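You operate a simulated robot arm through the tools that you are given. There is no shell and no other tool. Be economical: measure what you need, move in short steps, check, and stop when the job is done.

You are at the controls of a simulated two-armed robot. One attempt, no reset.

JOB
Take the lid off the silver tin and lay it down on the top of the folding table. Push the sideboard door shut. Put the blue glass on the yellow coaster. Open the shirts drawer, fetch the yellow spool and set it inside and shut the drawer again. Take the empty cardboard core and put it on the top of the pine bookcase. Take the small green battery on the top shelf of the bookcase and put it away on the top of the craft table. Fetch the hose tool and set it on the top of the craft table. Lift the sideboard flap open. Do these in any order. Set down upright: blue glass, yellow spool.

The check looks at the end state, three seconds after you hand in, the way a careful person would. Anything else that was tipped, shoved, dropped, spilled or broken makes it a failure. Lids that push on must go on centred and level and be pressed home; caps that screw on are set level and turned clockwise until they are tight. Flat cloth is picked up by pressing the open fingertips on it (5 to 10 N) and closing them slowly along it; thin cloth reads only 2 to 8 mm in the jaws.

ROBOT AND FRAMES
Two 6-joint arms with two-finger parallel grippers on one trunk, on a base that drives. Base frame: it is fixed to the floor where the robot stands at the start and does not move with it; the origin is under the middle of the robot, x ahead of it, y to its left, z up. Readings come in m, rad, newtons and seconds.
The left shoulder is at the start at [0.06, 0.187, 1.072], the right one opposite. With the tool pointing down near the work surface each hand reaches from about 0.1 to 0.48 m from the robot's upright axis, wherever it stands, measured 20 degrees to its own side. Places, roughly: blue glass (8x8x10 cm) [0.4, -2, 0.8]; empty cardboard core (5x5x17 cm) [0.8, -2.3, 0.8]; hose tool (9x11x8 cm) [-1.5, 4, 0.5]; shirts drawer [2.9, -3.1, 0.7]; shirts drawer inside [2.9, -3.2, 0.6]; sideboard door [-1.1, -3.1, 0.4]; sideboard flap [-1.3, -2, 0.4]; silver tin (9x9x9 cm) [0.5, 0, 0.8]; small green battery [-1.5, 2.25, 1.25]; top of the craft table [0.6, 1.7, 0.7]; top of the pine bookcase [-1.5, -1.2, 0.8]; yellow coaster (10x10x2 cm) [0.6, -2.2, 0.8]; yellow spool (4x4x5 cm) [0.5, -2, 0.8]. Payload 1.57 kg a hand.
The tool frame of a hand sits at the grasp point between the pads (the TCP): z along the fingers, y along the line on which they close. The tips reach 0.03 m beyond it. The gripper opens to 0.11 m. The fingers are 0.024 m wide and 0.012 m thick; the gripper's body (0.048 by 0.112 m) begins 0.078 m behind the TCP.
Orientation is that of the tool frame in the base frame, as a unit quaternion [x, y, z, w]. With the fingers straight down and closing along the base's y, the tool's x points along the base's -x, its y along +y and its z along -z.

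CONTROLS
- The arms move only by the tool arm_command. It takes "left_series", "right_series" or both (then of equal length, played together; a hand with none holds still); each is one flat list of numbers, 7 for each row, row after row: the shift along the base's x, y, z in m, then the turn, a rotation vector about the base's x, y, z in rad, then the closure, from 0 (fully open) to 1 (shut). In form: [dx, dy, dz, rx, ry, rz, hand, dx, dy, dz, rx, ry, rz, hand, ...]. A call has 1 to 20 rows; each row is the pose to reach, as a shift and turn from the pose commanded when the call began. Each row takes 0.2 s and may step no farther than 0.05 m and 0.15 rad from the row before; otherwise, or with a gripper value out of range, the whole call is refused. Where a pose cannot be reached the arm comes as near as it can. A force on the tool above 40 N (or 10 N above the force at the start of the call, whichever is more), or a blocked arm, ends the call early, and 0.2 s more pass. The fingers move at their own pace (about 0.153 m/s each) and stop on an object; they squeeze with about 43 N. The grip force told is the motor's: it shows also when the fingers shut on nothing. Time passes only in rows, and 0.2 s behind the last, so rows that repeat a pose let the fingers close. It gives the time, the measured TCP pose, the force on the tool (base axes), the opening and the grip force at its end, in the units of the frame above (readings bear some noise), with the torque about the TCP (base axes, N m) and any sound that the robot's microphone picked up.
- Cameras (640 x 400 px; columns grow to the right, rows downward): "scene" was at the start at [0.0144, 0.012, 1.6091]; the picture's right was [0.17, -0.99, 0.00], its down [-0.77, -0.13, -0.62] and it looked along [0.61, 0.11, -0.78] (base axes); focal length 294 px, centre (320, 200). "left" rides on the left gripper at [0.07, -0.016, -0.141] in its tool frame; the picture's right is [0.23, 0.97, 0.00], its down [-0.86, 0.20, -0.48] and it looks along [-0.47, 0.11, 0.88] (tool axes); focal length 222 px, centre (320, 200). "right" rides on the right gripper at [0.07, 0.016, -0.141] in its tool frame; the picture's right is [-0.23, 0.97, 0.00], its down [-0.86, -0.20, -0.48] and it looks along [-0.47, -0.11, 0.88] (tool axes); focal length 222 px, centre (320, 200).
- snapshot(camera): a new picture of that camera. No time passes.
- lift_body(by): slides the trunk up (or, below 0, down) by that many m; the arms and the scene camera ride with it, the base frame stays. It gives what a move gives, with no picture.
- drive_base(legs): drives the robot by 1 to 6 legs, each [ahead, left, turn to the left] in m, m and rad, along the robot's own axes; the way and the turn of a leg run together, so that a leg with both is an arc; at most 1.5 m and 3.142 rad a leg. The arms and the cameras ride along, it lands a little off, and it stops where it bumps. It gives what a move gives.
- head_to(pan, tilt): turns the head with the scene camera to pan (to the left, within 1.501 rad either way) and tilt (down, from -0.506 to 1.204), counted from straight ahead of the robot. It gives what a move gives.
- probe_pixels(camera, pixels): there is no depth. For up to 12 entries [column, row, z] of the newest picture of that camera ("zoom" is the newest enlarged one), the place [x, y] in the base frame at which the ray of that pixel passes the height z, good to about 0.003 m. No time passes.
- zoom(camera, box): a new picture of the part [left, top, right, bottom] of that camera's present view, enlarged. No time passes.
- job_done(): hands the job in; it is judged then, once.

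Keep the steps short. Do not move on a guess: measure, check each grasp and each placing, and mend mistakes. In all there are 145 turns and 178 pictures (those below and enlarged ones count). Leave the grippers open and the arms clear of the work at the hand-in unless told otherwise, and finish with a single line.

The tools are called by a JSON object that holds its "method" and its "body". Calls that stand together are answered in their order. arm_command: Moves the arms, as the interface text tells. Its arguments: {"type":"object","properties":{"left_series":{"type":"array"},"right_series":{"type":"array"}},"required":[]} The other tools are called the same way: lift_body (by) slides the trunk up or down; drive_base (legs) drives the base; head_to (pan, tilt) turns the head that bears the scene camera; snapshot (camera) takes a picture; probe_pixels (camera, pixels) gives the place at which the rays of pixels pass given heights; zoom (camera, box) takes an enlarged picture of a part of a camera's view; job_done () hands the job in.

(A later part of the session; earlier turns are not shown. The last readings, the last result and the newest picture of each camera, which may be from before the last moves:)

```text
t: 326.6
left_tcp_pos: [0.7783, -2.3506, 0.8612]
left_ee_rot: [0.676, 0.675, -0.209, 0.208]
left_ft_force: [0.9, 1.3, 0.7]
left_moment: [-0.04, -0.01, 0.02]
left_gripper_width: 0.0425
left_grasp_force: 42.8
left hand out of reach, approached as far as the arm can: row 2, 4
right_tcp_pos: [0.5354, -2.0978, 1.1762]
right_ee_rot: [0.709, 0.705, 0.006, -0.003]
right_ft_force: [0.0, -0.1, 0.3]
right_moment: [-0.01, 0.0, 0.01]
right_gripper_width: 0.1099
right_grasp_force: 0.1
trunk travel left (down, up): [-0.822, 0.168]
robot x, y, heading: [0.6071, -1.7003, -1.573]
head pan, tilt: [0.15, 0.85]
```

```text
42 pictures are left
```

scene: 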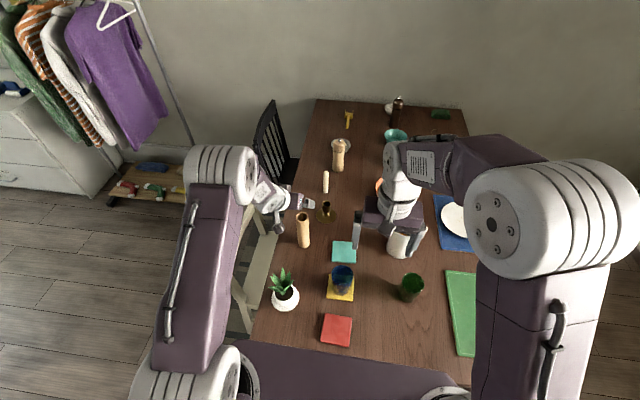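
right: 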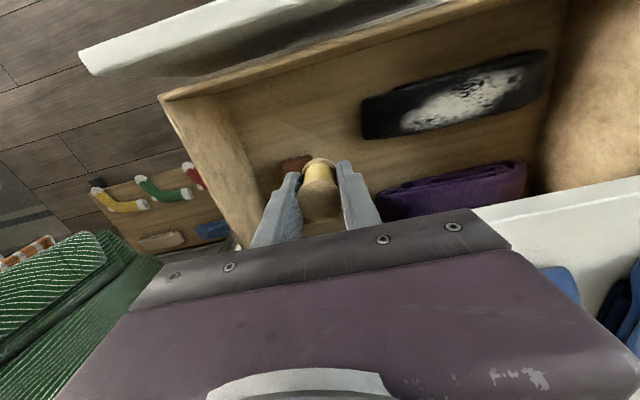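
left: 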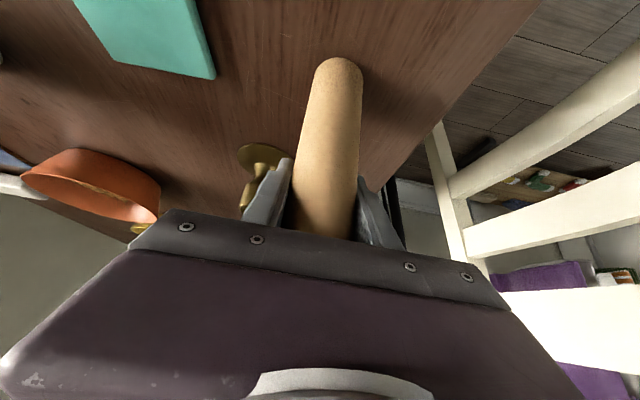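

Gripped. Lift 0.1 by arm and 0.15 by trunk to clear the plant, then back away.

{"method": "arm_command", "body": {"left_series": [0, 0, 0.03, 0, 0, 0, 0.75, 0, 0, 0.07, 0, 0, 0, 0.75, 0, 0, 0.11, 0, 0, 0, 0.75, 0, 0, 0.11, 0, 0, 0, 0.75]}}

{"method": "lift_body", "body": {"by": 0.15}}

{"method": "drive_base", "body": {"legs": [[-0.5, 0, 0]]}}

{"method": "head_to", "body": {"pan": -0.9, "tilt": 0.55}}

{"method": "snapshot", "body": {"camera": "scene"}}

```text
t: 327.6
left_tcp_pos: [0.7782, -2.3497, 0.9719]
left_ee_rot: [0.676, 0.676, -0.208, 0.208]
left_ft_force: [0.2, -0.1, 0.3]
left_moment: [0.0, 0.01, -0.04]
left_gripper_width: 0.0425
left_grasp_force: 42.9
left hand out of reach, approached as far as the arm can: row 3
right_tcp_pos: [0.5361, -2.0984, 1.177]
right_ee_rot: [0.708, 0.706, 0.006, -0.004]
right_ft_force: [0.6, 0.2, -0.6]
right_moment: [0.01, 0.0, 0.01]
right_gripper_width: 0.1102
right_grasp_force: 0.1
trunk travel left (down, up): [-0.822, 0.168]
robot x, y, heading: [0.611, -1.698, -1.573]
head pan, tilt: [0.15, 0.85]
```

```text
t: 329.4
left_tcp_pos: [0.7776, -2.3487, 1.1214]
left_ee_rot: [0.676, 0.675, -0.21, 0.208]
left_ft_force: [-1.1, 0.1, -0.7]
left_moment: [0.0, 0.01, 0.01]
left_gripper_width: 0.0424
left_grasp_force: 42.7
right_tcp_pos: [0.5361, -2.0978, 1.3273]
right_ee_rot: [0.709, 0.705, 0.007, -0.004]
right_ft_force: [0.0, -0.5, -0.3]
right_moment: [-0.01, 0.05, 0.0]
right_gripper_width: 0.1102
right_grasp_force: 0.0
trunk travel left (down, up): [-0.972, 0.018]
robot x, y, heading: [0.6077, -1.7032, -1.569]
head pan, tilt: [0.15, 0.85]
```

```text
t: 332.3
left_tcp_pos: [0.7808, -1.8497, 1.1213]
left_ee_rot: [0.673, 0.679, -0.207, 0.208]
left_ft_force: [-0.2, 0.8, 0.0]
left_moment: [0.0, 0.0, 0.02]
left_gripper_width: 0.0424
left_grasp_force: 43.0
right_tcp_pos: [0.5359, -1.6013, 1.328]
right_ee_rot: [0.707, 0.708, 0.007, -0.004]
right_ft_force: [0.7, 0.3, -1.2]
right_moment: [0.01, -0.02, 0.01]
right_gripper_width: 0.1098
right_grasp_force: 0.0
trunk travel left (down, up): [-0.972, 0.018]
robot x, y, heading: [0.6109, -1.2004, -1.561]
head pan, tilt: [0.15, 0.85]
```

```text
t: 333.6
left_tcp_pos: [0.7808, -1.8494, 1.1221]
left_ee_rot: [0.674, 0.677, -0.209, 0.209]
left_ft_force: [-0.6, -0.5, -0.4]
left_moment: [0.03, -0.02, -0.01]
left_gripper_width: 0.0424
left_grasp_force: 42.7
right_tcp_pos: [0.5369, -1.599, 1.3269]
right_ee_rot: [0.707, 0.707, 0.006, -0.004]
right_ft_force: [0.0, -0.3, -0.1]
right_moment: [-0.01, 0.02, 0.0]
right_gripper_width: 0.1099
right_grasp_force: 0.1
trunk travel left (down, up): [-0.972, 0.018]
robot x, y, heading: [0.6075, -1.2038, -1.564]
head pan, tilt: [-0.901, 0.55]
```

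```text
41 pictures are left
```

scene: 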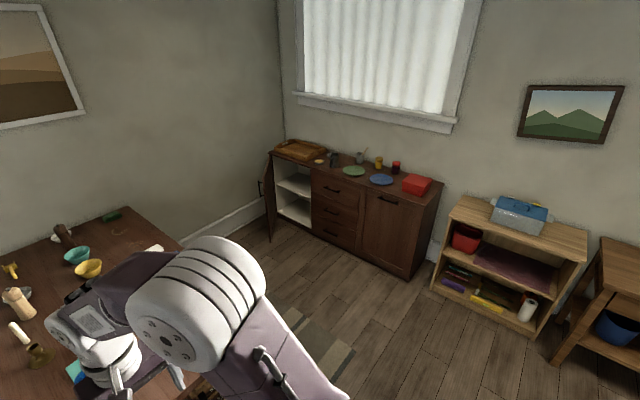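

The bookcase top carries a blue metal box in the middle. I turn west and drive toward it, then look at the top.

{"method": "drive_base", "body": {"legs": [[0, 0, -1.578], [1.3, 0, 0]]}}

{"method": "head_to", "body": {"pan": 0, "tilt": 0.8}}

{"method": "snapshot", "body": {"camera": "scene"}}

```text
t: 344.0
left_tcp_pos: [-1.341, -1.3559, 1.1222]
left_ee_rot: [0.955, -0.006, -0.296, -0.002]
left_ft_force: [-0.1, -0.3, -0.1]
left_moment: [0.02, -0.02, -0.01]
left_gripper_width: 0.0418
left_grasp_force: 43.3
right_tcp_pos: [-1.0878, -1.1171, 1.3283]
right_ee_rot: [1.0, -0.009, 0.006, 0.002]
right_ft_force: [0.5, 0.4, -0.7]
right_moment: [0.0, 0.05, -0.03]
right_gripper_width: 0.1103
right_grasp_force: 0.0
trunk travel left (down, up): [-0.972, 0.018]
robot x, y, heading: [-0.6928, -1.1959, 3.131]
head pan, tilt: [-0.901, 0.55]
```

```text
t: 345.2
left_tcp_pos: [-1.3415, -1.3564, 1.1223]
left_ee_rot: [0.955, -0.005, -0.296, -0.001]
left_ft_force: [-0.4, 0.0, -0.2]
left_moment: [-0.01, -0.01, -0.02]
left_gripper_width: 0.0421
left_grasp_force: 43.1
right_tcp_pos: [-1.0884, -1.1167, 1.3275]
right_ee_rot: [1.0, -0.008, 0.006, 0.002]
right_ft_force: [-0.1, 0.0, -0.3]
right_moment: [0.02, 0.01, 0.01]
right_gripper_width: 0.11
right_grasp_force: 0.0
trunk travel left (down, up): [-0.972, 0.018]
robot x, y, heading: [-0.6911, -1.1931, 3.127]
head pan, tilt: [0.0, 0.799]
```

```text
40 pictures are left
```

scene: 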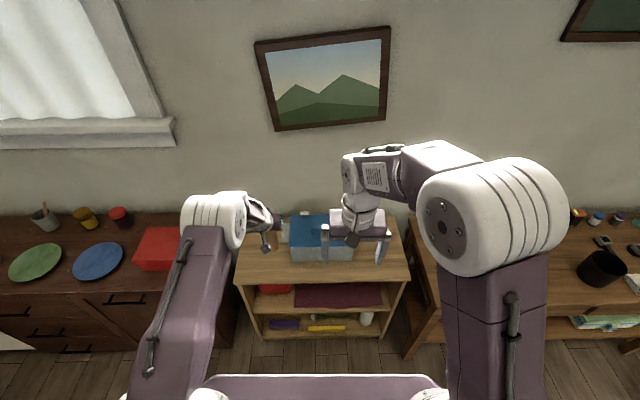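

{"method": "zoom", "body": {"camera": "scene", "box": [220, 190, 420, 300]}}

{"method": "probe_pixels", "body": {"camera": "scene", "pixels": [[237, 284, 0.8], [409, 280, 0.8], [291, 263, 0.8], [352, 262, 0.8], [255, 250, 0.8], [268, 268, 0.8], [237, 284, 0.77]]}}

{"method": "zoom", "body": {"camera": "left", "box": [160, 0, 480, 240]}}

```text
3.20 times, centred on (320, 245) of scene
```

zoom: 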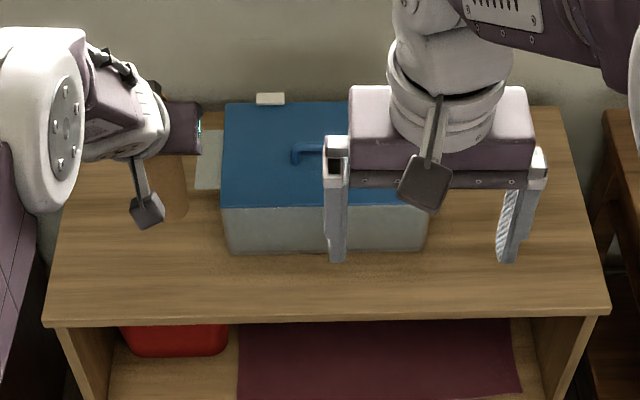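

```text
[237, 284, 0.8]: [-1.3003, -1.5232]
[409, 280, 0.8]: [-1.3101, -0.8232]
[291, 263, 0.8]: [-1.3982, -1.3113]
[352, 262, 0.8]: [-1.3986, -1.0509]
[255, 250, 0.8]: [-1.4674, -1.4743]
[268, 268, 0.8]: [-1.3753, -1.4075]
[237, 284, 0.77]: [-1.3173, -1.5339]
```

```text
1.67 times, centred on (320, 120) of left
```

zoom: 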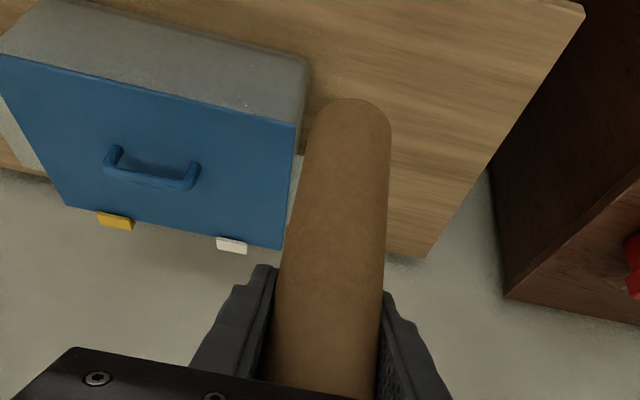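

Free spot left of the box: (−1.40, −1.42). I move there and lower.

{"method": "arm_command", "body": {"left_series": [-0.03, -0.03, 0, 0, 0, 0, 0.75, -0.058, -0.064, 0, 0, 0, 0, 0.75, -0.058, -0.064, 0, 0, 0, 0, 0.75]}}

{"method": "lift_body", "body": {"by": -0.15}}

{"method": "snapshot", "body": {"camera": "scene"}}

{"method": "snapshot", "body": {"camera": "left"}}

```text
t: 346.0
left_tcp_pos: [-1.4, -1.4213, 1.1217]
left_ee_rot: [0.956, -0.005, -0.294, -0.003]
left_ft_force: [0.6, -0.4, -0.6]
left_moment: [-0.01, 0.01, -0.02]
left_gripper_width: 0.0422
left_grasp_force: 42.7
left hand out of reach, approached as far as the arm can: row 1
right_tcp_pos: [-1.0882, -1.116, 1.3278]
right_ee_rot: [1.0, -0.008, 0.006, 0.002]
right_ft_force: [0.1, -0.1, -0.1]
right_moment: [-0.01, 0.0, -0.02]
right_gripper_width: 0.1097
right_grasp_force: 0.0
trunk travel left (down, up): [-0.972, 0.018]
robot x, y, heading: [-0.689, -1.1945, 3.13]
head pan, tilt: [0.0, 0.799]
```

```text
t: 347.7
left_tcp_pos: [-1.3998, -1.4208, 0.9718]
left_ee_rot: [0.956, -0.006, -0.295, -0.002]
left_ft_force: [-0.8, -0.6, 0.6]
left_moment: [-0.02, 0.0, 0.03]
left_gripper_width: 0.042
left_grasp_force: 42.4
right_tcp_pos: [-1.0881, -1.1168, 1.1788]
right_ee_rot: [1.0, -0.009, 0.007, 0.001]
right_ft_force: [-0.1, -0.7, 0.3]
right_moment: [-0.02, 0.01, -0.02]
right_gripper_width: 0.1104
right_grasp_force: 0.0
trunk travel left (down, up): [-0.822, 0.168]
robot x, y, heading: [-0.6936, -1.1952, 3.129]
head pan, tilt: [0.0, 0.799]
```

```text
37 pictures are left
```

scene: 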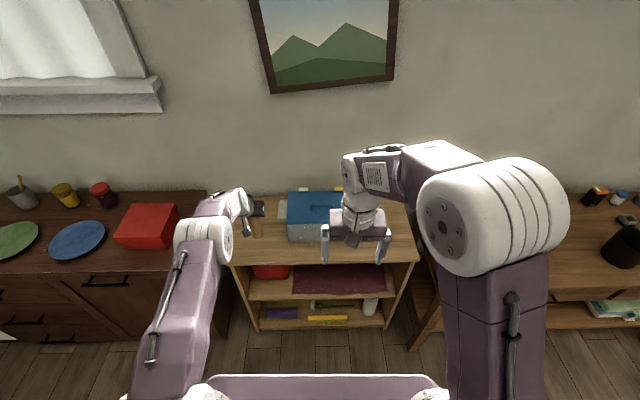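

```text
36 pictures are left
```

left: 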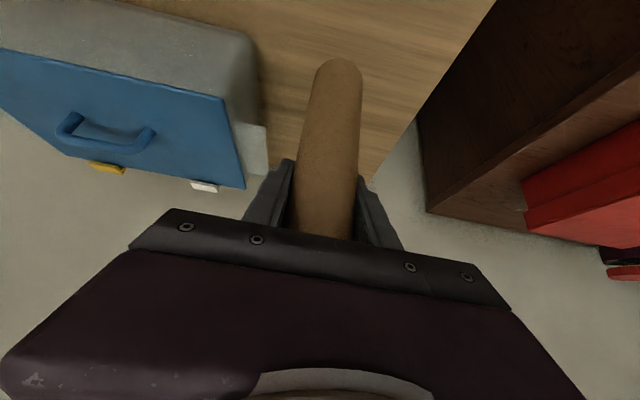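

{"method": "arm_command", "body": {"left_series": [0, 0, -0.02, 0, 0, 0, 0.75, 0, 0, -0.034, 0, 0, 0, 0.75, 0, 0, -0.039, 0, 0, 0, 0.75, 0, 0, -0.044, 0, 0, 0, 0.75]}}

{"method": "zoom", "body": {"camera": "left", "box": [240, 30, 400, 130]}}

```text
t: 348.7
left_tcp_pos: [-1.3995, -1.421, 0.9272]
left_ee_rot: [0.956, -0.005, -0.295, -0.001]
left_ft_force: [0.1, 0.2, -0.4]
left_moment: [-0.02, 0.0, 0.01]
left_gripper_width: 0.0418
left_grasp_force: 42.8
right_tcp_pos: [-1.0889, -1.1161, 1.1776]
right_ee_rot: [1.0, -0.008, 0.007, 0.002]
right_ft_force: [0.3, 0.7, -0.7]
right_moment: [-0.01, 0.02, -0.02]
right_gripper_width: 0.1098
right_grasp_force: 0.1
trunk travel left (down, up): [-0.822, 0.168]
robot x, y, heading: [-0.6904, -1.1958, 3.132]
head pan, tilt: [0.0, 0.799]
```

```text
4.00 times, centred on (320, 80) of left
```

zoom: 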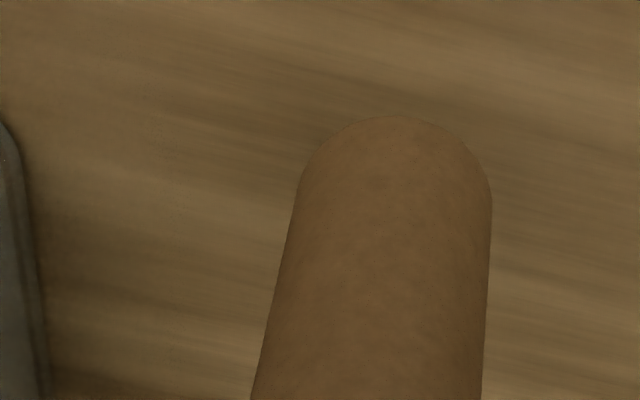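

{"method": "arm_command", "body": {"left_series": [0, 0, -0.003, 0, 0, 0, 0.75, 0, 0, -0.006, 0, 0, 0, 0.75, 0, 0, -0.009, 0, 0, 0, 0.75, 0, 0, -0.012, 0, 0, 0, 0.75]}}

```text
t: 349.7
left_tcp_pos: [-1.3994, -1.4207, 0.9161]
left_ee_rot: [0.955, -0.005, -0.296, -0.003]
left_ft_force: [0.0, -0.1, -0.2]
left_moment: [-0.03, -0.01, 0.01]
left_gripper_width: 0.0419
left_grasp_force: 42.9
right_tcp_pos: [-1.0876, -1.1158, 1.1771]
right_ee_rot: [1.0, -0.009, 0.007, 0.001]
right_ft_force: [-0.1, 0.0, 0.4]
right_moment: [0.0, -0.02, 0.0]
right_gripper_width: 0.1101
right_grasp_force: 0.0
trunk travel left (down, up): [-0.822, 0.168]
robot x, y, heading: [-0.6944, -1.1965, 3.134]
head pan, tilt: [0.0, 0.799]
```

{"method": "arm_command", "body": {"left_series": [0, 0, -0.003, 0, 0, 0, 0.75, 0, 0, -0.006, 0, 0, 0, 0.75, 0, 0, -0.009, 0, 0, 0, 0.75, 0, 0, -0.011, 0, 0, 0, 0.75]}}

{"method": "zoom", "body": {"camera": "left", "box": [240, 30, 400, 130]}}

```text
t: 350.7
left_tcp_pos: [-1.3972, -1.4201, 0.9072]
left_ee_rot: [0.955, -0.005, -0.295, -0.003]
left_ft_force: [-0.8, -0.5, 0.7]
left_moment: [0.06, 0.05, 0.03]
left_gripper_width: 0.0419
left_grasp_force: 42.5
right_tcp_pos: [-1.0886, -1.1177, 1.178]
right_ee_rot: [1.0, -0.009, 0.007, 0.002]
right_ft_force: [0.1, -0.4, 0.8]
right_moment: [-0.04, 0.02, -0.01]
right_gripper_width: 0.1099
right_grasp_force: 0.0
trunk travel left (down, up): [-0.822, 0.168]
robot x, y, heading: [-0.6947, -1.1989, 3.129]
head pan, tilt: [0.0, 0.799]
```

```text
4.00 times, centred on (320, 80) of left
```

zoom: 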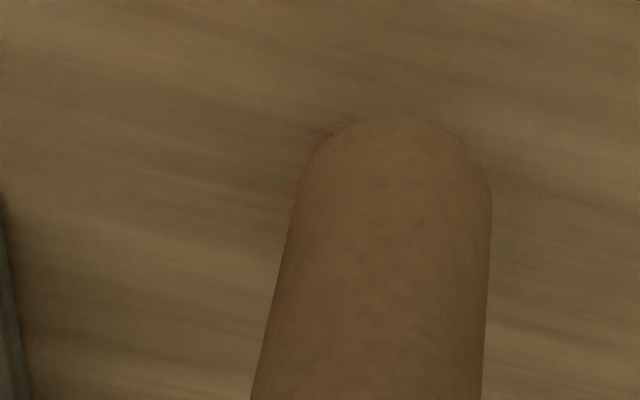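

{"method": "arm_command", "body": {"left_series": [0, 0, -0.002, 0, 0, 0, 0.75, 0, 0, -0.004, 0, 0, 0, 0.75]}}

```text
t: 351.3
left_tcp_pos: [-1.3975, -1.4213, 0.9024]
left_ee_rot: [0.955, -0.006, -0.296, -0.003]
left_ft_force: [0.2, 0.3, -0.2]
left_moment: [-0.01, 0.02, 0.01]
left_gripper_width: 0.0418
left_grasp_force: 43.1
left hand out of reach, approached as far as the arm can: row 2
right_tcp_pos: [-1.0882, -1.1167, 1.1773]
right_ee_rot: [1.0, -0.009, 0.008, 0.001]
right_ft_force: [0.0, -0.5, -0.8]
right_moment: [0.04, 0.01, -0.01]
right_gripper_width: 0.1097
right_grasp_force: 0.1
trunk travel left (down, up): [-0.822, 0.168]
robot x, y, heading: [-0.6903, -1.1947, 3.13]
head pan, tilt: [0.0, 0.799]
```

{"method": "lift_body", "body": {"by": -0.003}}

{"method": "lift_body", "body": {"by": -0.002}}

{"method": "lift_body", "body": {"by": -0.002}}

```text
t: 351.8
left_tcp_pos: [-1.3967, -1.4215, 0.8988]
left_ee_rot: [0.955, -0.006, -0.295, -0.003]
left_ft_force: [-0.6, 0.1, -0.4]
left_moment: [0.0, 0.0, -0.02]
left_gripper_width: 0.0418
left_grasp_force: 43.1
right_tcp_pos: [-1.0879, -1.1165, 1.1745]
right_ee_rot: [1.0, -0.008, 0.007, 0.002]
right_ft_force: [-0.2, -0.4, 0.3]
right_moment: [-0.04, 0.02, -0.03]
right_gripper_width: 0.1102
right_grasp_force: 0.0
trunk travel left (down, up): [-0.819, 0.171]
robot x, y, heading: [-0.6921, -1.1954, 3.132]
head pan, tilt: [0.0, 0.799]
```

```text
t: 352.4
left_tcp_pos: [-1.3967, -1.4215, 0.8962]
left_ee_rot: [0.956, -0.005, -0.295, -0.003]
left_ft_force: [0.4, -0.1, 0.8]
left_moment: [0.04, 0.0, 0.03]
left_gripper_width: 0.0417
left_grasp_force: 42.6
right_tcp_pos: [-1.0882, -1.1172, 1.172]
right_ee_rot: [1.0, -0.009, 0.007, 0.001]
right_ft_force: [0.6, -0.4, -0.3]
right_moment: [0.0, -0.01, 0.03]
right_gripper_width: 0.11
right_grasp_force: 0.1
trunk travel left (down, up): [-0.817, 0.173]
robot x, y, heading: [-0.6934, -1.1943, 3.13]
head pan, tilt: [0.0, 0.799]
```

```text
t: 352.9
left_tcp_pos: [-1.3971, -1.4203, 0.8957]
left_ee_rot: [0.956, -0.005, -0.295, -0.002]
left_ft_force: [-0.6, -0.5, 0.6]
left_moment: [0.0, -0.03, 0.0]
left_gripper_width: 0.0421
left_grasp_force: 43.1
right_tcp_pos: [-1.0874, -1.1173, 1.1699]
right_ee_rot: [1.0, -0.008, 0.007, 0.003]
right_ft_force: [0.1, 0.3, 0.2]
right_moment: [-0.01, 0.0, 0.01]
right_gripper_width: 0.1101
right_grasp_force: 0.0
trunk travel left (down, up): [-0.815, 0.175]
robot x, y, heading: [-0.6912, -1.1963, 3.135]
head pan, tilt: [0.0, 0.799]
```

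{"method": "lift_body", "body": {"by": -0.003}}

{"method": "lift_body", "body": {"by": -0.002}}

{"method": "zoom", "body": {"camera": "left", "box": [260, 40, 380, 115]}}

```text
t: 353.4
left_tcp_pos: [-1.3963, -1.4202, 0.8919]
left_ee_rot: [0.956, -0.005, -0.295, -0.002]
left_ft_force: [0.3, 0.1, -0.3]
left_moment: [0.04, -0.01, -0.01]
left_gripper_width: 0.0418
left_grasp_force: 42.6
right_tcp_pos: [-1.0881, -1.1169, 1.1681]
right_ee_rot: [1.0, -0.008, 0.007, 0.002]
right_ft_force: [0.1, 0.0, 0.7]
right_moment: [0.0, 0.01, 0.01]
right_gripper_width: 0.1099
right_grasp_force: 0.0
trunk travel left (down, up): [-0.812, 0.178]
robot x, y, heading: [-0.6945, -1.194, 3.127]
head pan, tilt: [0.0, 0.799]
```

```text
t: 353.9
left_tcp_pos: [-1.3968, -1.4199, 0.8895]
left_ee_rot: [0.955, -0.006, -0.295, -0.003]
left_ft_force: [-0.1, 0.2, 0.4]
left_moment: [0.04, -0.02, -0.02]
left_gripper_width: 0.0422
left_grasp_force: 43.1
right_tcp_pos: [-1.0881, -1.1172, 1.165]
right_ee_rot: [1.0, -0.009, 0.006, 0.002]
right_ft_force: [-0.4, 0.0, 0.1]
right_moment: [0.01, -0.01, 0.0]
right_gripper_width: 0.11
right_grasp_force: 0.0
trunk travel left (down, up): [-0.81, 0.18]
robot x, y, heading: [-0.6919, -1.1956, 3.129]
head pan, tilt: [0.0, 0.799]
```

```text
5.33 times, centred on (320, 78) of left
```

zoom: 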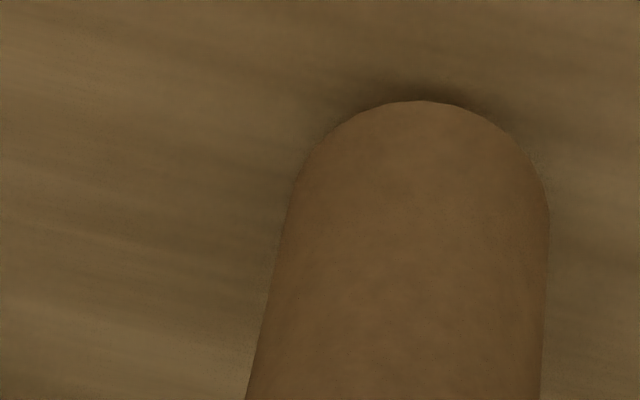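

{"method": "lift_body", "body": {"by": -0.003}}

{"method": "lift_body", "body": {"by": -0.002}}

```text
t: 354.4
left_tcp_pos: [-1.3972, -1.4203, 0.8863]
left_ee_rot: [0.956, -0.006, -0.295, -0.003]
left_ft_force: [0.1, -0.1, 0.0]
left_moment: [-0.03, 0.0, -0.01]
left_gripper_width: 0.042
left_grasp_force: 42.9
right_tcp_pos: [-1.088, -1.1167, 1.1633]
right_ee_rot: [1.0, -0.009, 0.007, 0.002]
right_ft_force: [0.1, -0.2, 0.5]
right_moment: [-0.01, 0.03, -0.02]
right_gripper_width: 0.1101
right_grasp_force: 0.1
trunk travel left (down, up): [-0.807, 0.183]
robot x, y, heading: [-0.6914, -1.1987, 3.133]
head pan, tilt: [0.0, 0.799]
```

```text
t: 355.0
left_tcp_pos: [-1.3967, -1.42, 0.8856]
left_ee_rot: [0.955, -0.005, -0.295, -0.002]
left_ft_force: [0.4, -0.1, -0.6]
left_moment: [0.01, -0.02, 0.02]
left_gripper_width: 0.0418
left_grasp_force: 43.1
right_tcp_pos: [-1.0872, -1.1175, 1.1602]
right_ee_rot: [1.0, -0.009, 0.007, 0.002]
right_ft_force: [-1.1, -0.4, 0.1]
right_moment: [0.02, -0.02, 0.0]
right_gripper_width: 0.1097
right_grasp_force: 0.1
trunk travel left (down, up): [-0.805, 0.185]
robot x, y, heading: [-0.6943, -1.1962, 3.134]
head pan, tilt: [0.0, 0.799]
```

{"method": "lift_body", "body": {"by": -0.003}}

{"method": "lift_body", "body": {"by": -0.002}}

{"method": "lift_body", "body": {"by": -0.001}}

```text
t: 355.5
left_tcp_pos: [-1.396, -1.4207, 0.882]
left_ee_rot: [0.955, -0.005, -0.295, -0.002]
left_ft_force: [-0.7, 1.3, -0.3]
left_moment: [0.02, -0.02, 0.04]
left_gripper_width: 0.042
left_grasp_force: 43.2
right_tcp_pos: [-1.0887, -1.1165, 1.1568]
right_ee_rot: [1.0, -0.009, 0.007, 0.001]
right_ft_force: [0.2, 0.4, -0.5]
right_moment: [0.0, 0.03, -0.01]
right_gripper_width: 0.1101
right_grasp_force: 0.2
trunk travel left (down, up): [-0.802, 0.188]
robot x, y, heading: [-0.6937, -1.1931, 3.126]
head pan, tilt: [0.0, 0.799]
```

```text
t: 356.0
left_tcp_pos: [-1.3958, -1.4209, 0.8805]
left_ee_rot: [0.955, -0.005, -0.295, -0.002]
left_ft_force: [0.1, 0.0, -0.5]
left_moment: [0.02, -0.04, 0.03]
left_gripper_width: 0.0419
left_grasp_force: 43.3
right_tcp_pos: [-1.0876, -1.118, 1.1553]
right_ee_rot: [1.0, -0.009, 0.006, 0.002]
right_ft_force: [-0.3, -0.9, -0.4]
right_moment: [0.03, 0.02, 0.02]
right_gripper_width: 0.1102
right_grasp_force: 0.0
trunk travel left (down, up): [-0.8, 0.19]
robot x, y, heading: [-0.6925, -1.1959, 3.131]
head pan, tilt: [0.0, 0.799]
```

```text
t: 356.5
left_tcp_pos: [-1.3964, -1.4216, 0.8798]
left_ee_rot: [0.955, -0.005, -0.295, -0.002]
left_ft_force: [-0.4, 0.1, -0.1]
left_moment: [-0.02, 0.01, -0.02]
left_gripper_width: 0.042
left_grasp_force: 43.7
right_tcp_pos: [-1.0877, -1.116, 1.1541]
right_ee_rot: [1.0, -0.009, 0.007, 0.002]
right_ft_force: [0.8, 0.3, -0.1]
right_moment: [-0.02, -0.03, -0.01]
right_gripper_width: 0.1099
right_grasp_force: 0.1
trunk travel left (down, up): [-0.799, 0.191]
robot x, y, heading: [-0.6946, -1.1969, 3.128]
head pan, tilt: [0.0, 0.799]
```

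{"method": "zoom", "body": {"camera": "scene", "box": [210, 190, 310, 290]}}

```text
4.00 times, centred on (260, 240) of scene
```

zoom: 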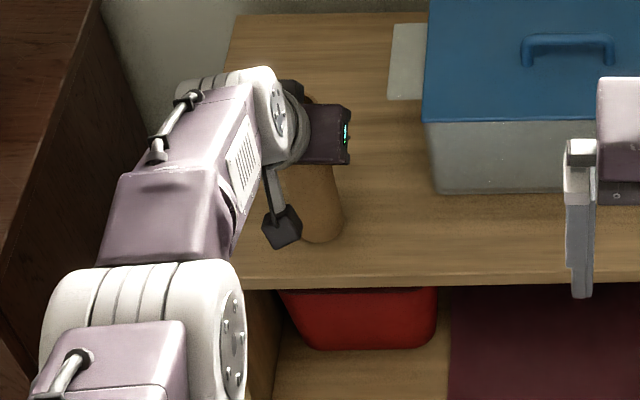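

{"method": "probe_pixels", "body": {"camera": "zoom", "pixels": [[437, 193, 0.8], [437, 193, 0.77], [437, 193, 0.75], [300, 276, 0.8], [300, 276, 0.76], [322, 243, 0.757], [322, 243, 0.74], [322, 243, 0.77]]}}

```text
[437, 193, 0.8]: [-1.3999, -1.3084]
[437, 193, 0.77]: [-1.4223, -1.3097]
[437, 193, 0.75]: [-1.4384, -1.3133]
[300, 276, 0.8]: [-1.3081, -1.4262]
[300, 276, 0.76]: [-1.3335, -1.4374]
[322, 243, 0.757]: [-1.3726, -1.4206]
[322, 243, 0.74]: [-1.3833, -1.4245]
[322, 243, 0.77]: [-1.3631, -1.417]
```

{"method": "lift_body", "body": {"by": -0.003}}

{"method": "lift_body", "body": {"by": -0.003}}

{"method": "lift_body", "body": {"by": -0.002}}

{"method": "zoom", "body": {"camera": "left", "box": [260, 40, 380, 115]}}

```text
t: 357.0
left_tcp_pos: [-1.3969, -1.4211, 0.8751]
left_ee_rot: [0.956, -0.005, -0.295, -0.003]
left_ft_force: [-0.2, -0.2, -0.6]
left_moment: [-0.01, -0.02, -0.01]
left_gripper_width: 0.0419
left_grasp_force: 42.5
right_tcp_pos: [-1.0883, -1.1148, 1.1503]
right_ee_rot: [1.0, -0.009, 0.007, 0.002]
right_ft_force: [0.6, 0.4, 0.4]
right_moment: [-0.01, 0.04, -0.03]
right_gripper_width: 0.1101
right_grasp_force: 0.1
trunk travel left (down, up): [-0.796, 0.194]
robot x, y, heading: [-0.6921, -1.1942, 3.125]
head pan, tilt: [0.0, 0.799]
```

```text
t: 357.6
left_tcp_pos: [-1.3977, -1.4222, 0.8722]
left_ee_rot: [0.956, -0.005, -0.295, -0.002]
left_ft_force: [-0.1, 0.9, -0.1]
left_moment: [0.03, 0.0, 0.0]
left_gripper_width: 0.0422
left_grasp_force: 42.8
right_tcp_pos: [-1.0881, -1.1163, 1.1482]
right_ee_rot: [1.0, -0.009, 0.007, 0.002]
right_ft_force: [-0.3, 0.0, 0.4]
right_moment: [-0.01, -0.03, 0.01]
right_gripper_width: 0.1102
right_grasp_force: 0.1
trunk travel left (down, up): [-0.793, 0.197]
robot x, y, heading: [-0.6922, -1.1922, 3.128]
head pan, tilt: [0.0, 0.799]
```

```text
t: 358.1
left_tcp_pos: [-1.3965, -1.4207, 0.8722]
left_ee_rot: [0.955, -0.005, -0.296, -0.001]
left_ft_force: [0.7, -0.1, 1.9]
left_moment: [-0.03, -0.1, 0.02]
left_gripper_width: 0.0419
left_grasp_force: 42.5
right_tcp_pos: [-1.0868, -1.1181, 1.1468]
right_ee_rot: [1.0, -0.009, 0.006, 0.003]
right_ft_force: [-0.3, 0.1, -0.1]
right_moment: [0.0, 0.02, 0.04]
right_gripper_width: 0.1098
right_grasp_force: 0.0
trunk travel left (down, up): [-0.791, 0.199]
robot x, y, heading: [-0.6914, -1.1929, 3.131]
head pan, tilt: [0.0, 0.799]
```

```text
5.33 times, centred on (320, 78) of left
```

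zoom: 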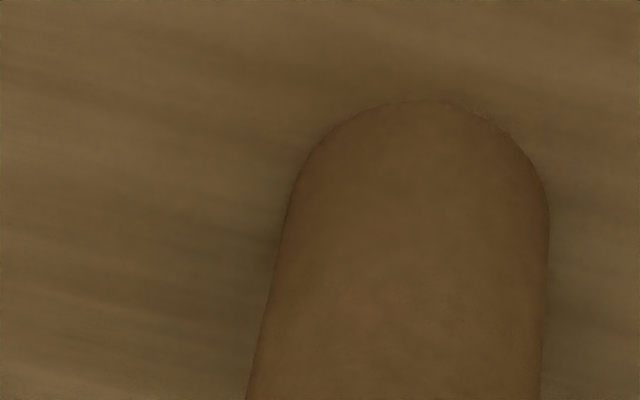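

Contact just made. Release slowly and withdraw along the finger axis.

{"method": "lift_body", "body": {"by": -0.001}}

{"method": "arm_command", "body": {"left_series": [0, 0, 0, 0, 0, 0, 0.65, 0, 0, 0, 0, 0, 0, 0.5, 0, 0, 0, 0, 0, 0, 0.4, 0, 0, 0, 0, 0, 0, 0.35, 0.014, 0, 0.021, 0, 0, 0, 0.35, 0.037, 0, 0.054, 0, 0, 0, 0.35, 0.062, 0, 0.09, 0, 0, 0, 0.3, 0.085, 0, 0.124, 0, 0, 0, 0.2, 0.1, 0, 0.16, 0, 0, 0, 0]}}

{"method": "lift_body", "body": {"by": 0.15}}

{"method": "drive_base", "body": {"legs": [[-0.35, 0, 0]]}}

{"method": "head_to", "body": {"pan": 0.6, "tilt": 0.75}}

{"method": "snapshot", "body": {"camera": "scene"}}

```text
t: 358.6
left_tcp_pos: [-1.3959, -1.4202, 0.8716]
left_ee_rot: [0.955, -0.005, -0.297, -0.001]
left_ft_force: [1.6, 0.0, 7.6]
left_moment: [-0.07, -0.22, 0.04]
left_gripper_width: 0.0418
left_grasp_force: 43.6
right_tcp_pos: [-1.0872, -1.1162, 1.1458]
right_ee_rot: [1.0, -0.009, 0.007, 0.002]
right_ft_force: [0.6, 0.7, -0.3]
right_moment: [0.0, 0.0, 0.01]
right_gripper_width: 0.1099
right_grasp_force: 0.1
trunk travel left (down, up): [-0.79, 0.2]
robot x, y, heading: [-0.6894, -1.1923, 3.123]
head pan, tilt: [0.0, 0.799]
```

```text
t: 360.6
left_tcp_pos: [-1.2945, -1.4194, 1.0318]
left_ee_rot: [0.955, -0.004, -0.296, -0.001]
left_ft_force: [0.2, -1.0, -0.6]
left_moment: [0.01, 0.0, 0.02]
left_gripper_width: 0.1101
left_grasp_force: 0.0
right_tcp_pos: [-1.0859, -1.1167, 1.146]
right_ee_rot: [1.0, -0.009, 0.006, 0.003]
right_ft_force: [0.5, 0.0, 0.3]
right_moment: [-0.02, 0.03, -0.02]
right_gripper_width: 0.1099
right_grasp_force: 0.0
trunk travel left (down, up): [-0.79, 0.2]
robot x, y, heading: [-0.6938, -1.1958, 3.132]
head pan, tilt: [0.0, 0.799]
```

```text
t: 362.3
left_tcp_pos: [-1.2965, -1.4203, 1.1803]
left_ee_rot: [0.956, -0.004, -0.295, -0.001]
left_ft_force: [-0.3, 0.0, 1.0]
left_moment: [0.02, 0.01, 0.02]
left_gripper_width: 0.1101
left_grasp_force: 0.1
right_tcp_pos: [-1.0885, -1.1168, 1.2945]
right_ee_rot: [1.0, -0.008, 0.008, 0.003]
right_ft_force: [0.5, -0.4, -0.9]
right_moment: [0.02, 0.02, 0.01]
right_gripper_width: 0.1101
right_grasp_force: 0.1
trunk travel left (down, up): [-0.94, 0.05]
robot x, y, heading: [-0.6925, -1.1934, 3.128]
head pan, tilt: [0.0, 0.799]
```

```text
t: 364.6
left_tcp_pos: [-0.9468, -1.4255, 1.1792]
left_ee_rot: [0.956, -0.005, -0.295, -0.001]
left_ft_force: [-0.8, -0.1, 0.5]
left_moment: [-0.01, -0.03, 0.03]
left_gripper_width: 0.11
left_grasp_force: 0.1
right_tcp_pos: [-0.7383, -1.121, 1.2941]
right_ee_rot: [1.0, -0.008, 0.007, 0.003]
right_ft_force: [-0.5, 0.2, -0.6]
right_moment: [0.02, -0.04, 0.0]
right_gripper_width: 0.1099
right_grasp_force: 0.1
trunk travel left (down, up): [-0.94, 0.05]
robot x, y, heading: [-0.3424, -1.2006, 3.128]
head pan, tilt: [0.0, 0.799]
```

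```text
t: 365.6
left_tcp_pos: [-0.9444, -1.4243, 1.1818]
left_ee_rot: [0.955, -0.006, -0.296, -0.002]
left_ft_force: [-0.5, 0.4, 0.2]
left_moment: [0.0, -0.01, 0.02]
left_gripper_width: 0.1101
left_grasp_force: 0.0
right_tcp_pos: [-0.7367, -1.1201, 1.2961]
right_ee_rot: [1.0, -0.009, 0.006, 0.002]
right_ft_force: [1.3, 0.4, -0.8]
right_moment: [-0.03, 0.0, -0.02]
right_gripper_width: 0.1101
right_grasp_force: 0.0
trunk travel left (down, up): [-0.94, 0.05]
robot x, y, heading: [-0.3385, -1.201, 3.133]
head pan, tilt: [0.6, 0.75]
```

```text
30 pictures are left
```

scene: 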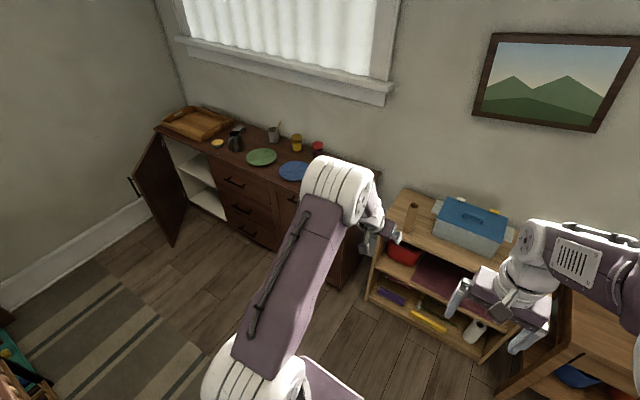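

The core stands well. Now the sideboard: I enlarge the open door and the right panel.

{"method": "zoom", "body": {"camera": "scene", "box": [110, 90, 350, 260]}}

```text
2.35 times, centred on (230, 175) of scene
```

zoom: 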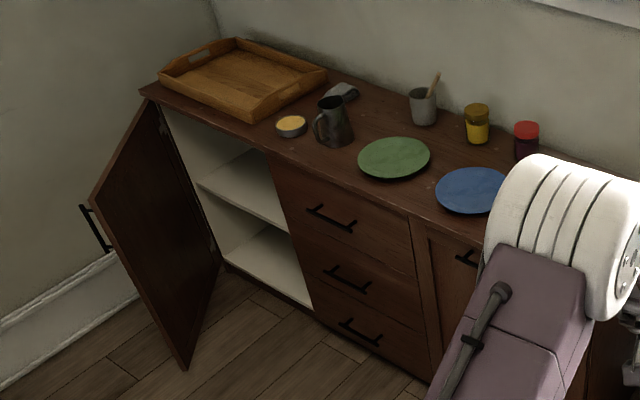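

{"method": "probe_pixels", "body": {"camera": "zoom", "pixels": [[185, 368, 0.05], [220, 262, 0.05], [93, 195, 0.75], [93, 195, 0.8], [158, 102, 0.75], [158, 102, 0.8], [143, 92, 0.83], [312, 308, 0.05], [430, 380, 0.05], [82, 206, 0.65], [107, 250, 0.5]]}}

```text
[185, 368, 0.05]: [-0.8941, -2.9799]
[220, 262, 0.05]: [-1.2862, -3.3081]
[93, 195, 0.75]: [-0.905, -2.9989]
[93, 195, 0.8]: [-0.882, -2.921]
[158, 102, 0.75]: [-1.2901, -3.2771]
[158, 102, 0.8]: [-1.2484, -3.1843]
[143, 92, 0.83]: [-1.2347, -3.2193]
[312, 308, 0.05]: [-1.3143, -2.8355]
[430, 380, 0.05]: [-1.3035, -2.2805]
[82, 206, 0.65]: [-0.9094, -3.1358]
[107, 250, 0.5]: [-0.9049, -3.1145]
```

Core stands. Turns are short now, so I chain: the door is half open (free edge at (−0.90, −2.985), hinge (−1.29, −3.29)). I stand east of it, lower the closed left hand to its outer face at y −3.12, push west, press it home, then back off and look at door and flap.

{"method": "arm_command", "body": {"left_series": [0, 0, 0, 0, 0, 0, 0.5, 0, 0, 0, 0, 0, 0, 1, 0, 0, 0, 0, 0, 0, 1]}}

{"method": "drive_base", "body": {"legs": [[0.09, 0, 0.008], [0, 0.85, 0], [0, 0.85, 0], [-0.18, 0, 0]]}}

{"method": "lift_body", "body": {"by": -0.4}}

{"method": "lift_body", "body": {"by": -0.35}}

{"method": "drive_base", "body": {"legs": [[0.2, 0, 0], [0.18, 0, 0]]}}

{"method": "arm_command", "body": {"left_series": [-0.006, 0, 0, 0, 0, 0, 1, -0.012, 0, 0, 0, 0, 0, 1, -0.018, 0, 0, 0, 0, 0, 1, -0.024, 0, 0, 0, 0, 0, 1, -0.03, 0, 0, 0, 0, 0, 1, -0.036, 0, 0, 0, 0, 0, 1, -0.042, 0, 0, 0, 0, 0, 1, -0.048, 0, 0, 0, 0, 0, 1, -0.054, 0, 0, 0, 0, 0, 1, -0.06, 0, 0, 0, 0, 0, 1]}}

{"method": "drive_base", "body": {"legs": [[-0.35, 0, 0], [0, -0.85, 0]]}}

{"method": "lift_body", "body": {"by": 0.3}}

{"method": "head_to", "body": {"pan": 0.3, "tilt": 0.75}}

{"method": "snapshot", "body": {"camera": "scene"}}

{"method": "zoom", "body": {"camera": "scene", "box": [220, 120, 460, 270]}}

{"method": "snapshot", "body": {"camera": "left"}}

{"method": "snapshot", "body": {"camera": "right"}}

```text
t: 366.4
left_tcp_pos: [-0.9453, -1.423, 1.1798]
left_ee_rot: [0.955, -0.005, -0.296, -0.001]
left_ft_force: [-0.4, 0.5, -0.3]
left_moment: [0.01, 0.02, -0.02]
left_gripper_width: 0.0
left_grasp_force: 21.3
right_tcp_pos: [-0.7362, -1.1217, 1.2953]
right_ee_rot: [1.0, -0.009, 0.007, 0.002]
right_ft_force: [0.3, 0.2, -0.1]
right_moment: [0.01, 0.01, 0.02]
right_gripper_width: 0.11
right_grasp_force: 0.1
trunk travel left (down, up): [-0.94, 0.05]
robot x, y, heading: [-0.3374, -1.198, 3.131]
head pan, tilt: [0.6, 0.75]
```

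```text
t: 376.9
left_tcp_pos: [-0.8657, -3.1316, 1.1776]
left_ee_rot: [0.956, 0.0, -0.294, 0.0]
left_ft_force: [-0.4, 0.2, 0.4]
left_moment: [-0.01, 0.03, 0.0]
left_gripper_width: 0.0
left_grasp_force: 21.4
right_tcp_pos: [-0.6598, -2.8271, 1.294]
right_ee_rot: [1.0, -0.004, 0.009, 0.001]
right_ft_force: [0.6, -0.8, -0.3]
right_moment: [0.02, -0.03, -0.02]
right_gripper_width: 0.1099
right_grasp_force: 0.1
trunk travel left (down, up): [-0.94, 0.05]
robot x, y, heading: [-0.2611, -2.9039, 3.141]
head pan, tilt: [0.6, 0.75]
```

```text
t: 380.7
left_tcp_pos: [-0.8611, -3.1325, 0.7812]
left_ee_rot: [0.956, -0.001, -0.295, 0.0]
left_ft_force: [-0.2, -0.3, 0.3]
left_moment: [0.01, 0.01, -0.02]
left_gripper_width: 0.0
left_grasp_force: 21.2
right_tcp_pos: [-0.6559, -2.8265, 0.8959]
right_ee_rot: [1.0, -0.002, 0.006, 0.002]
right_ft_force: [0.2, -0.2, -0.1]
right_moment: [0.06, -0.01, 0.0]
right_gripper_width: 0.11
right_grasp_force: 0.1
trunk travel left (down, up): [-0.54, 0.45]
robot x, y, heading: [-0.2579, -2.8997, 3.143]
head pan, tilt: [0.6, 0.75]
```

```text
t: 384.1
left_tcp_pos: [-0.8616, -3.1323, 0.4298]
left_ee_rot: [0.955, -0.001, -0.295, 0.0]
left_ft_force: [-0.4, 0.5, 0.1]
left_moment: [0.0, 0.01, -0.02]
left_gripper_width: 0.0
left_grasp_force: 20.9
right_tcp_pos: [-0.6553, -2.8264, 0.546]
right_ee_rot: [1.0, -0.004, 0.005, 0.002]
right_ft_force: [0.6, 0.1, -0.4]
right_moment: [-0.02, -0.01, -0.01]
right_gripper_width: 0.11
right_grasp_force: 0.0
trunk travel left (down, up): [-0.19, 0.8]
robot x, y, heading: [-0.2582, -2.9018, 3.134]
head pan, tilt: [0.6, 0.75]
```

```text
t: 386.8
left_tcp_pos: [-1.2403, -3.1333, 0.4304]
left_ee_rot: [0.956, 0.001, -0.295, 0.0]
left_ft_force: [0.0, 0.5, -0.4]
left_moment: [-0.01, -0.02, 0.01]
left_gripper_width: 0.0
left_grasp_force: 21.4
right_tcp_pos: [-1.0353, -2.8271, 0.5456]
right_ee_rot: [1.0, -0.003, 0.006, 0.002]
right_ft_force: [-0.3, -0.6, 0.0]
right_moment: [0.01, 0.02, 0.01]
right_gripper_width: 0.1099
right_grasp_force: 0.0
trunk travel left (down, up): [-0.19, 0.8]
robot x, y, heading: [-0.6372, -2.9028, -3.14]
head pan, tilt: [0.6, 0.75]
```

```text
t: 387.5
left_tcp_pos: [-1.2471, -3.1343, 0.4283]
left_ee_rot: [0.957, 0.0, -0.291, -0.002]
left_ft_force: [16.2, -1.1, 9.6]
left_moment: [0.0, -0.4, 0.02]
left_gripper_width: 0.0
left_grasp_force: 21.2
right_tcp_pos: [-1.0343, -2.828, 0.5454]
right_ee_rot: [1.0, -0.002, 0.005, 0.003]
right_ft_force: [-0.7, -0.1, 0.0]
right_moment: [0.03, -0.01, -0.01]
right_gripper_width: 0.1099
right_grasp_force: 0.0
trunk travel left (down, up): [-0.19, 0.8]
robot x, y, heading: [-0.6364, -2.9017, -3.135]
head pan, tilt: [0.6, 0.75]
stopped in row 3 (left hand): the force on the tool passed its limit at 49 N (the readings are from after the stop); the commanded pose is now the measured one
```

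```text
t: 393.8
left_tcp_pos: [-0.8979, -2.2816, 0.427]
left_ee_rot: [0.957, -0.004, -0.29, -0.002]
left_ft_force: [-0.6, 0.6, 0.9]
left_moment: [0.02, 0.0, -0.01]
left_gripper_width: 0.0
left_grasp_force: 21.2
right_tcp_pos: [-0.6823, -1.978, 0.5464]
right_ee_rot: [1.0, -0.006, 0.006, 0.002]
right_ft_force: [0.6, 0.3, 0.3]
right_moment: [-0.02, 0.01, 0.01]
right_gripper_width: 0.11
right_grasp_force: 0.0
trunk travel left (down, up): [-0.19, 0.8]
robot x, y, heading: [-0.285, -2.0526, 3.136]
head pan, tilt: [0.6, 0.75]
```

```text
t: 396.8
left_tcp_pos: [-0.8978, -2.2823, 0.7269]
left_ee_rot: [0.957, -0.004, -0.29, -0.002]
left_ft_force: [0.9, -0.2, -0.2]
left_moment: [-0.03, -0.02, -0.01]
left_gripper_width: 0.0
left_grasp_force: 21.2
right_tcp_pos: [-0.6831, -1.9782, 0.8459]
right_ee_rot: [1.0, -0.006, 0.007, 0.001]
right_ft_force: [-0.3, -0.2, 1.0]
right_moment: [-0.03, 0.0, -0.02]
right_gripper_width: 0.1099
right_grasp_force: 0.0
trunk travel left (down, up): [-0.49, 0.5]
robot x, y, heading: [-0.2828, -2.0545, 3.135]
head pan, tilt: [0.6, 0.75]
```

```text
t: 397.6
left_tcp_pos: [-0.8979, -2.2822, 0.7276]
left_ee_rot: [0.957, -0.004, -0.29, -0.003]
left_ft_force: [0.6, 0.5, -0.1]
left_moment: [0.0, -0.01, 0.01]
left_gripper_width: 0.0
left_grasp_force: 21.2
right_tcp_pos: [-0.6836, -1.978, 0.8448]
right_ee_rot: [1.0, -0.006, 0.008, 0.002]
right_ft_force: [0.9, 0.0, 0.5]
right_moment: [0.05, 0.0, -0.03]
right_gripper_width: 0.1101
right_grasp_force: 0.1
trunk travel left (down, up): [-0.49, 0.5]
robot x, y, heading: [-0.2906, -2.0514, 3.137]
head pan, tilt: [0.3, 0.75]
```

```text
28 pictures are left
```

scene: 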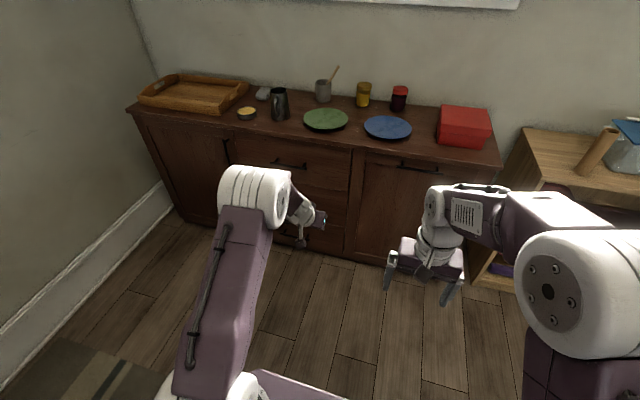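

```text
2.67 times, centred on (340, 195) of scene
```

zoom: 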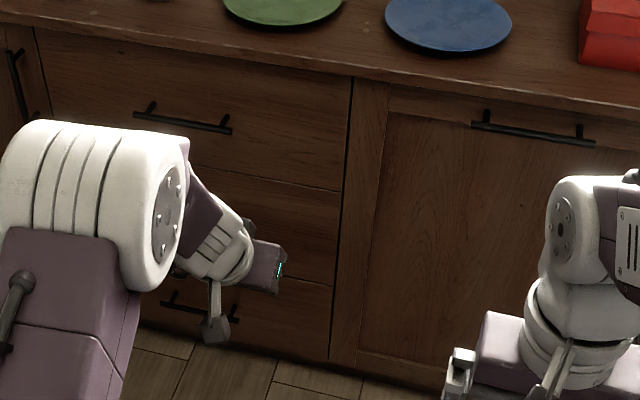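

```text
26 pictures are left
```

left: 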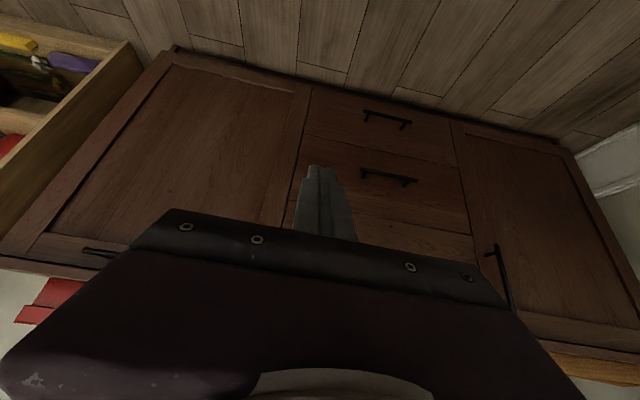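

```text
25 pictures are left
5 turns are left
```

right: 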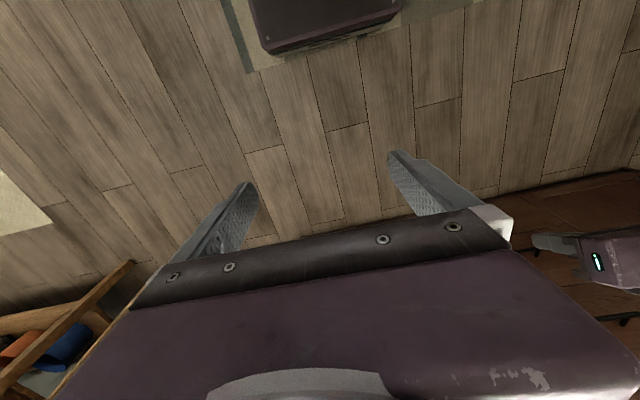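

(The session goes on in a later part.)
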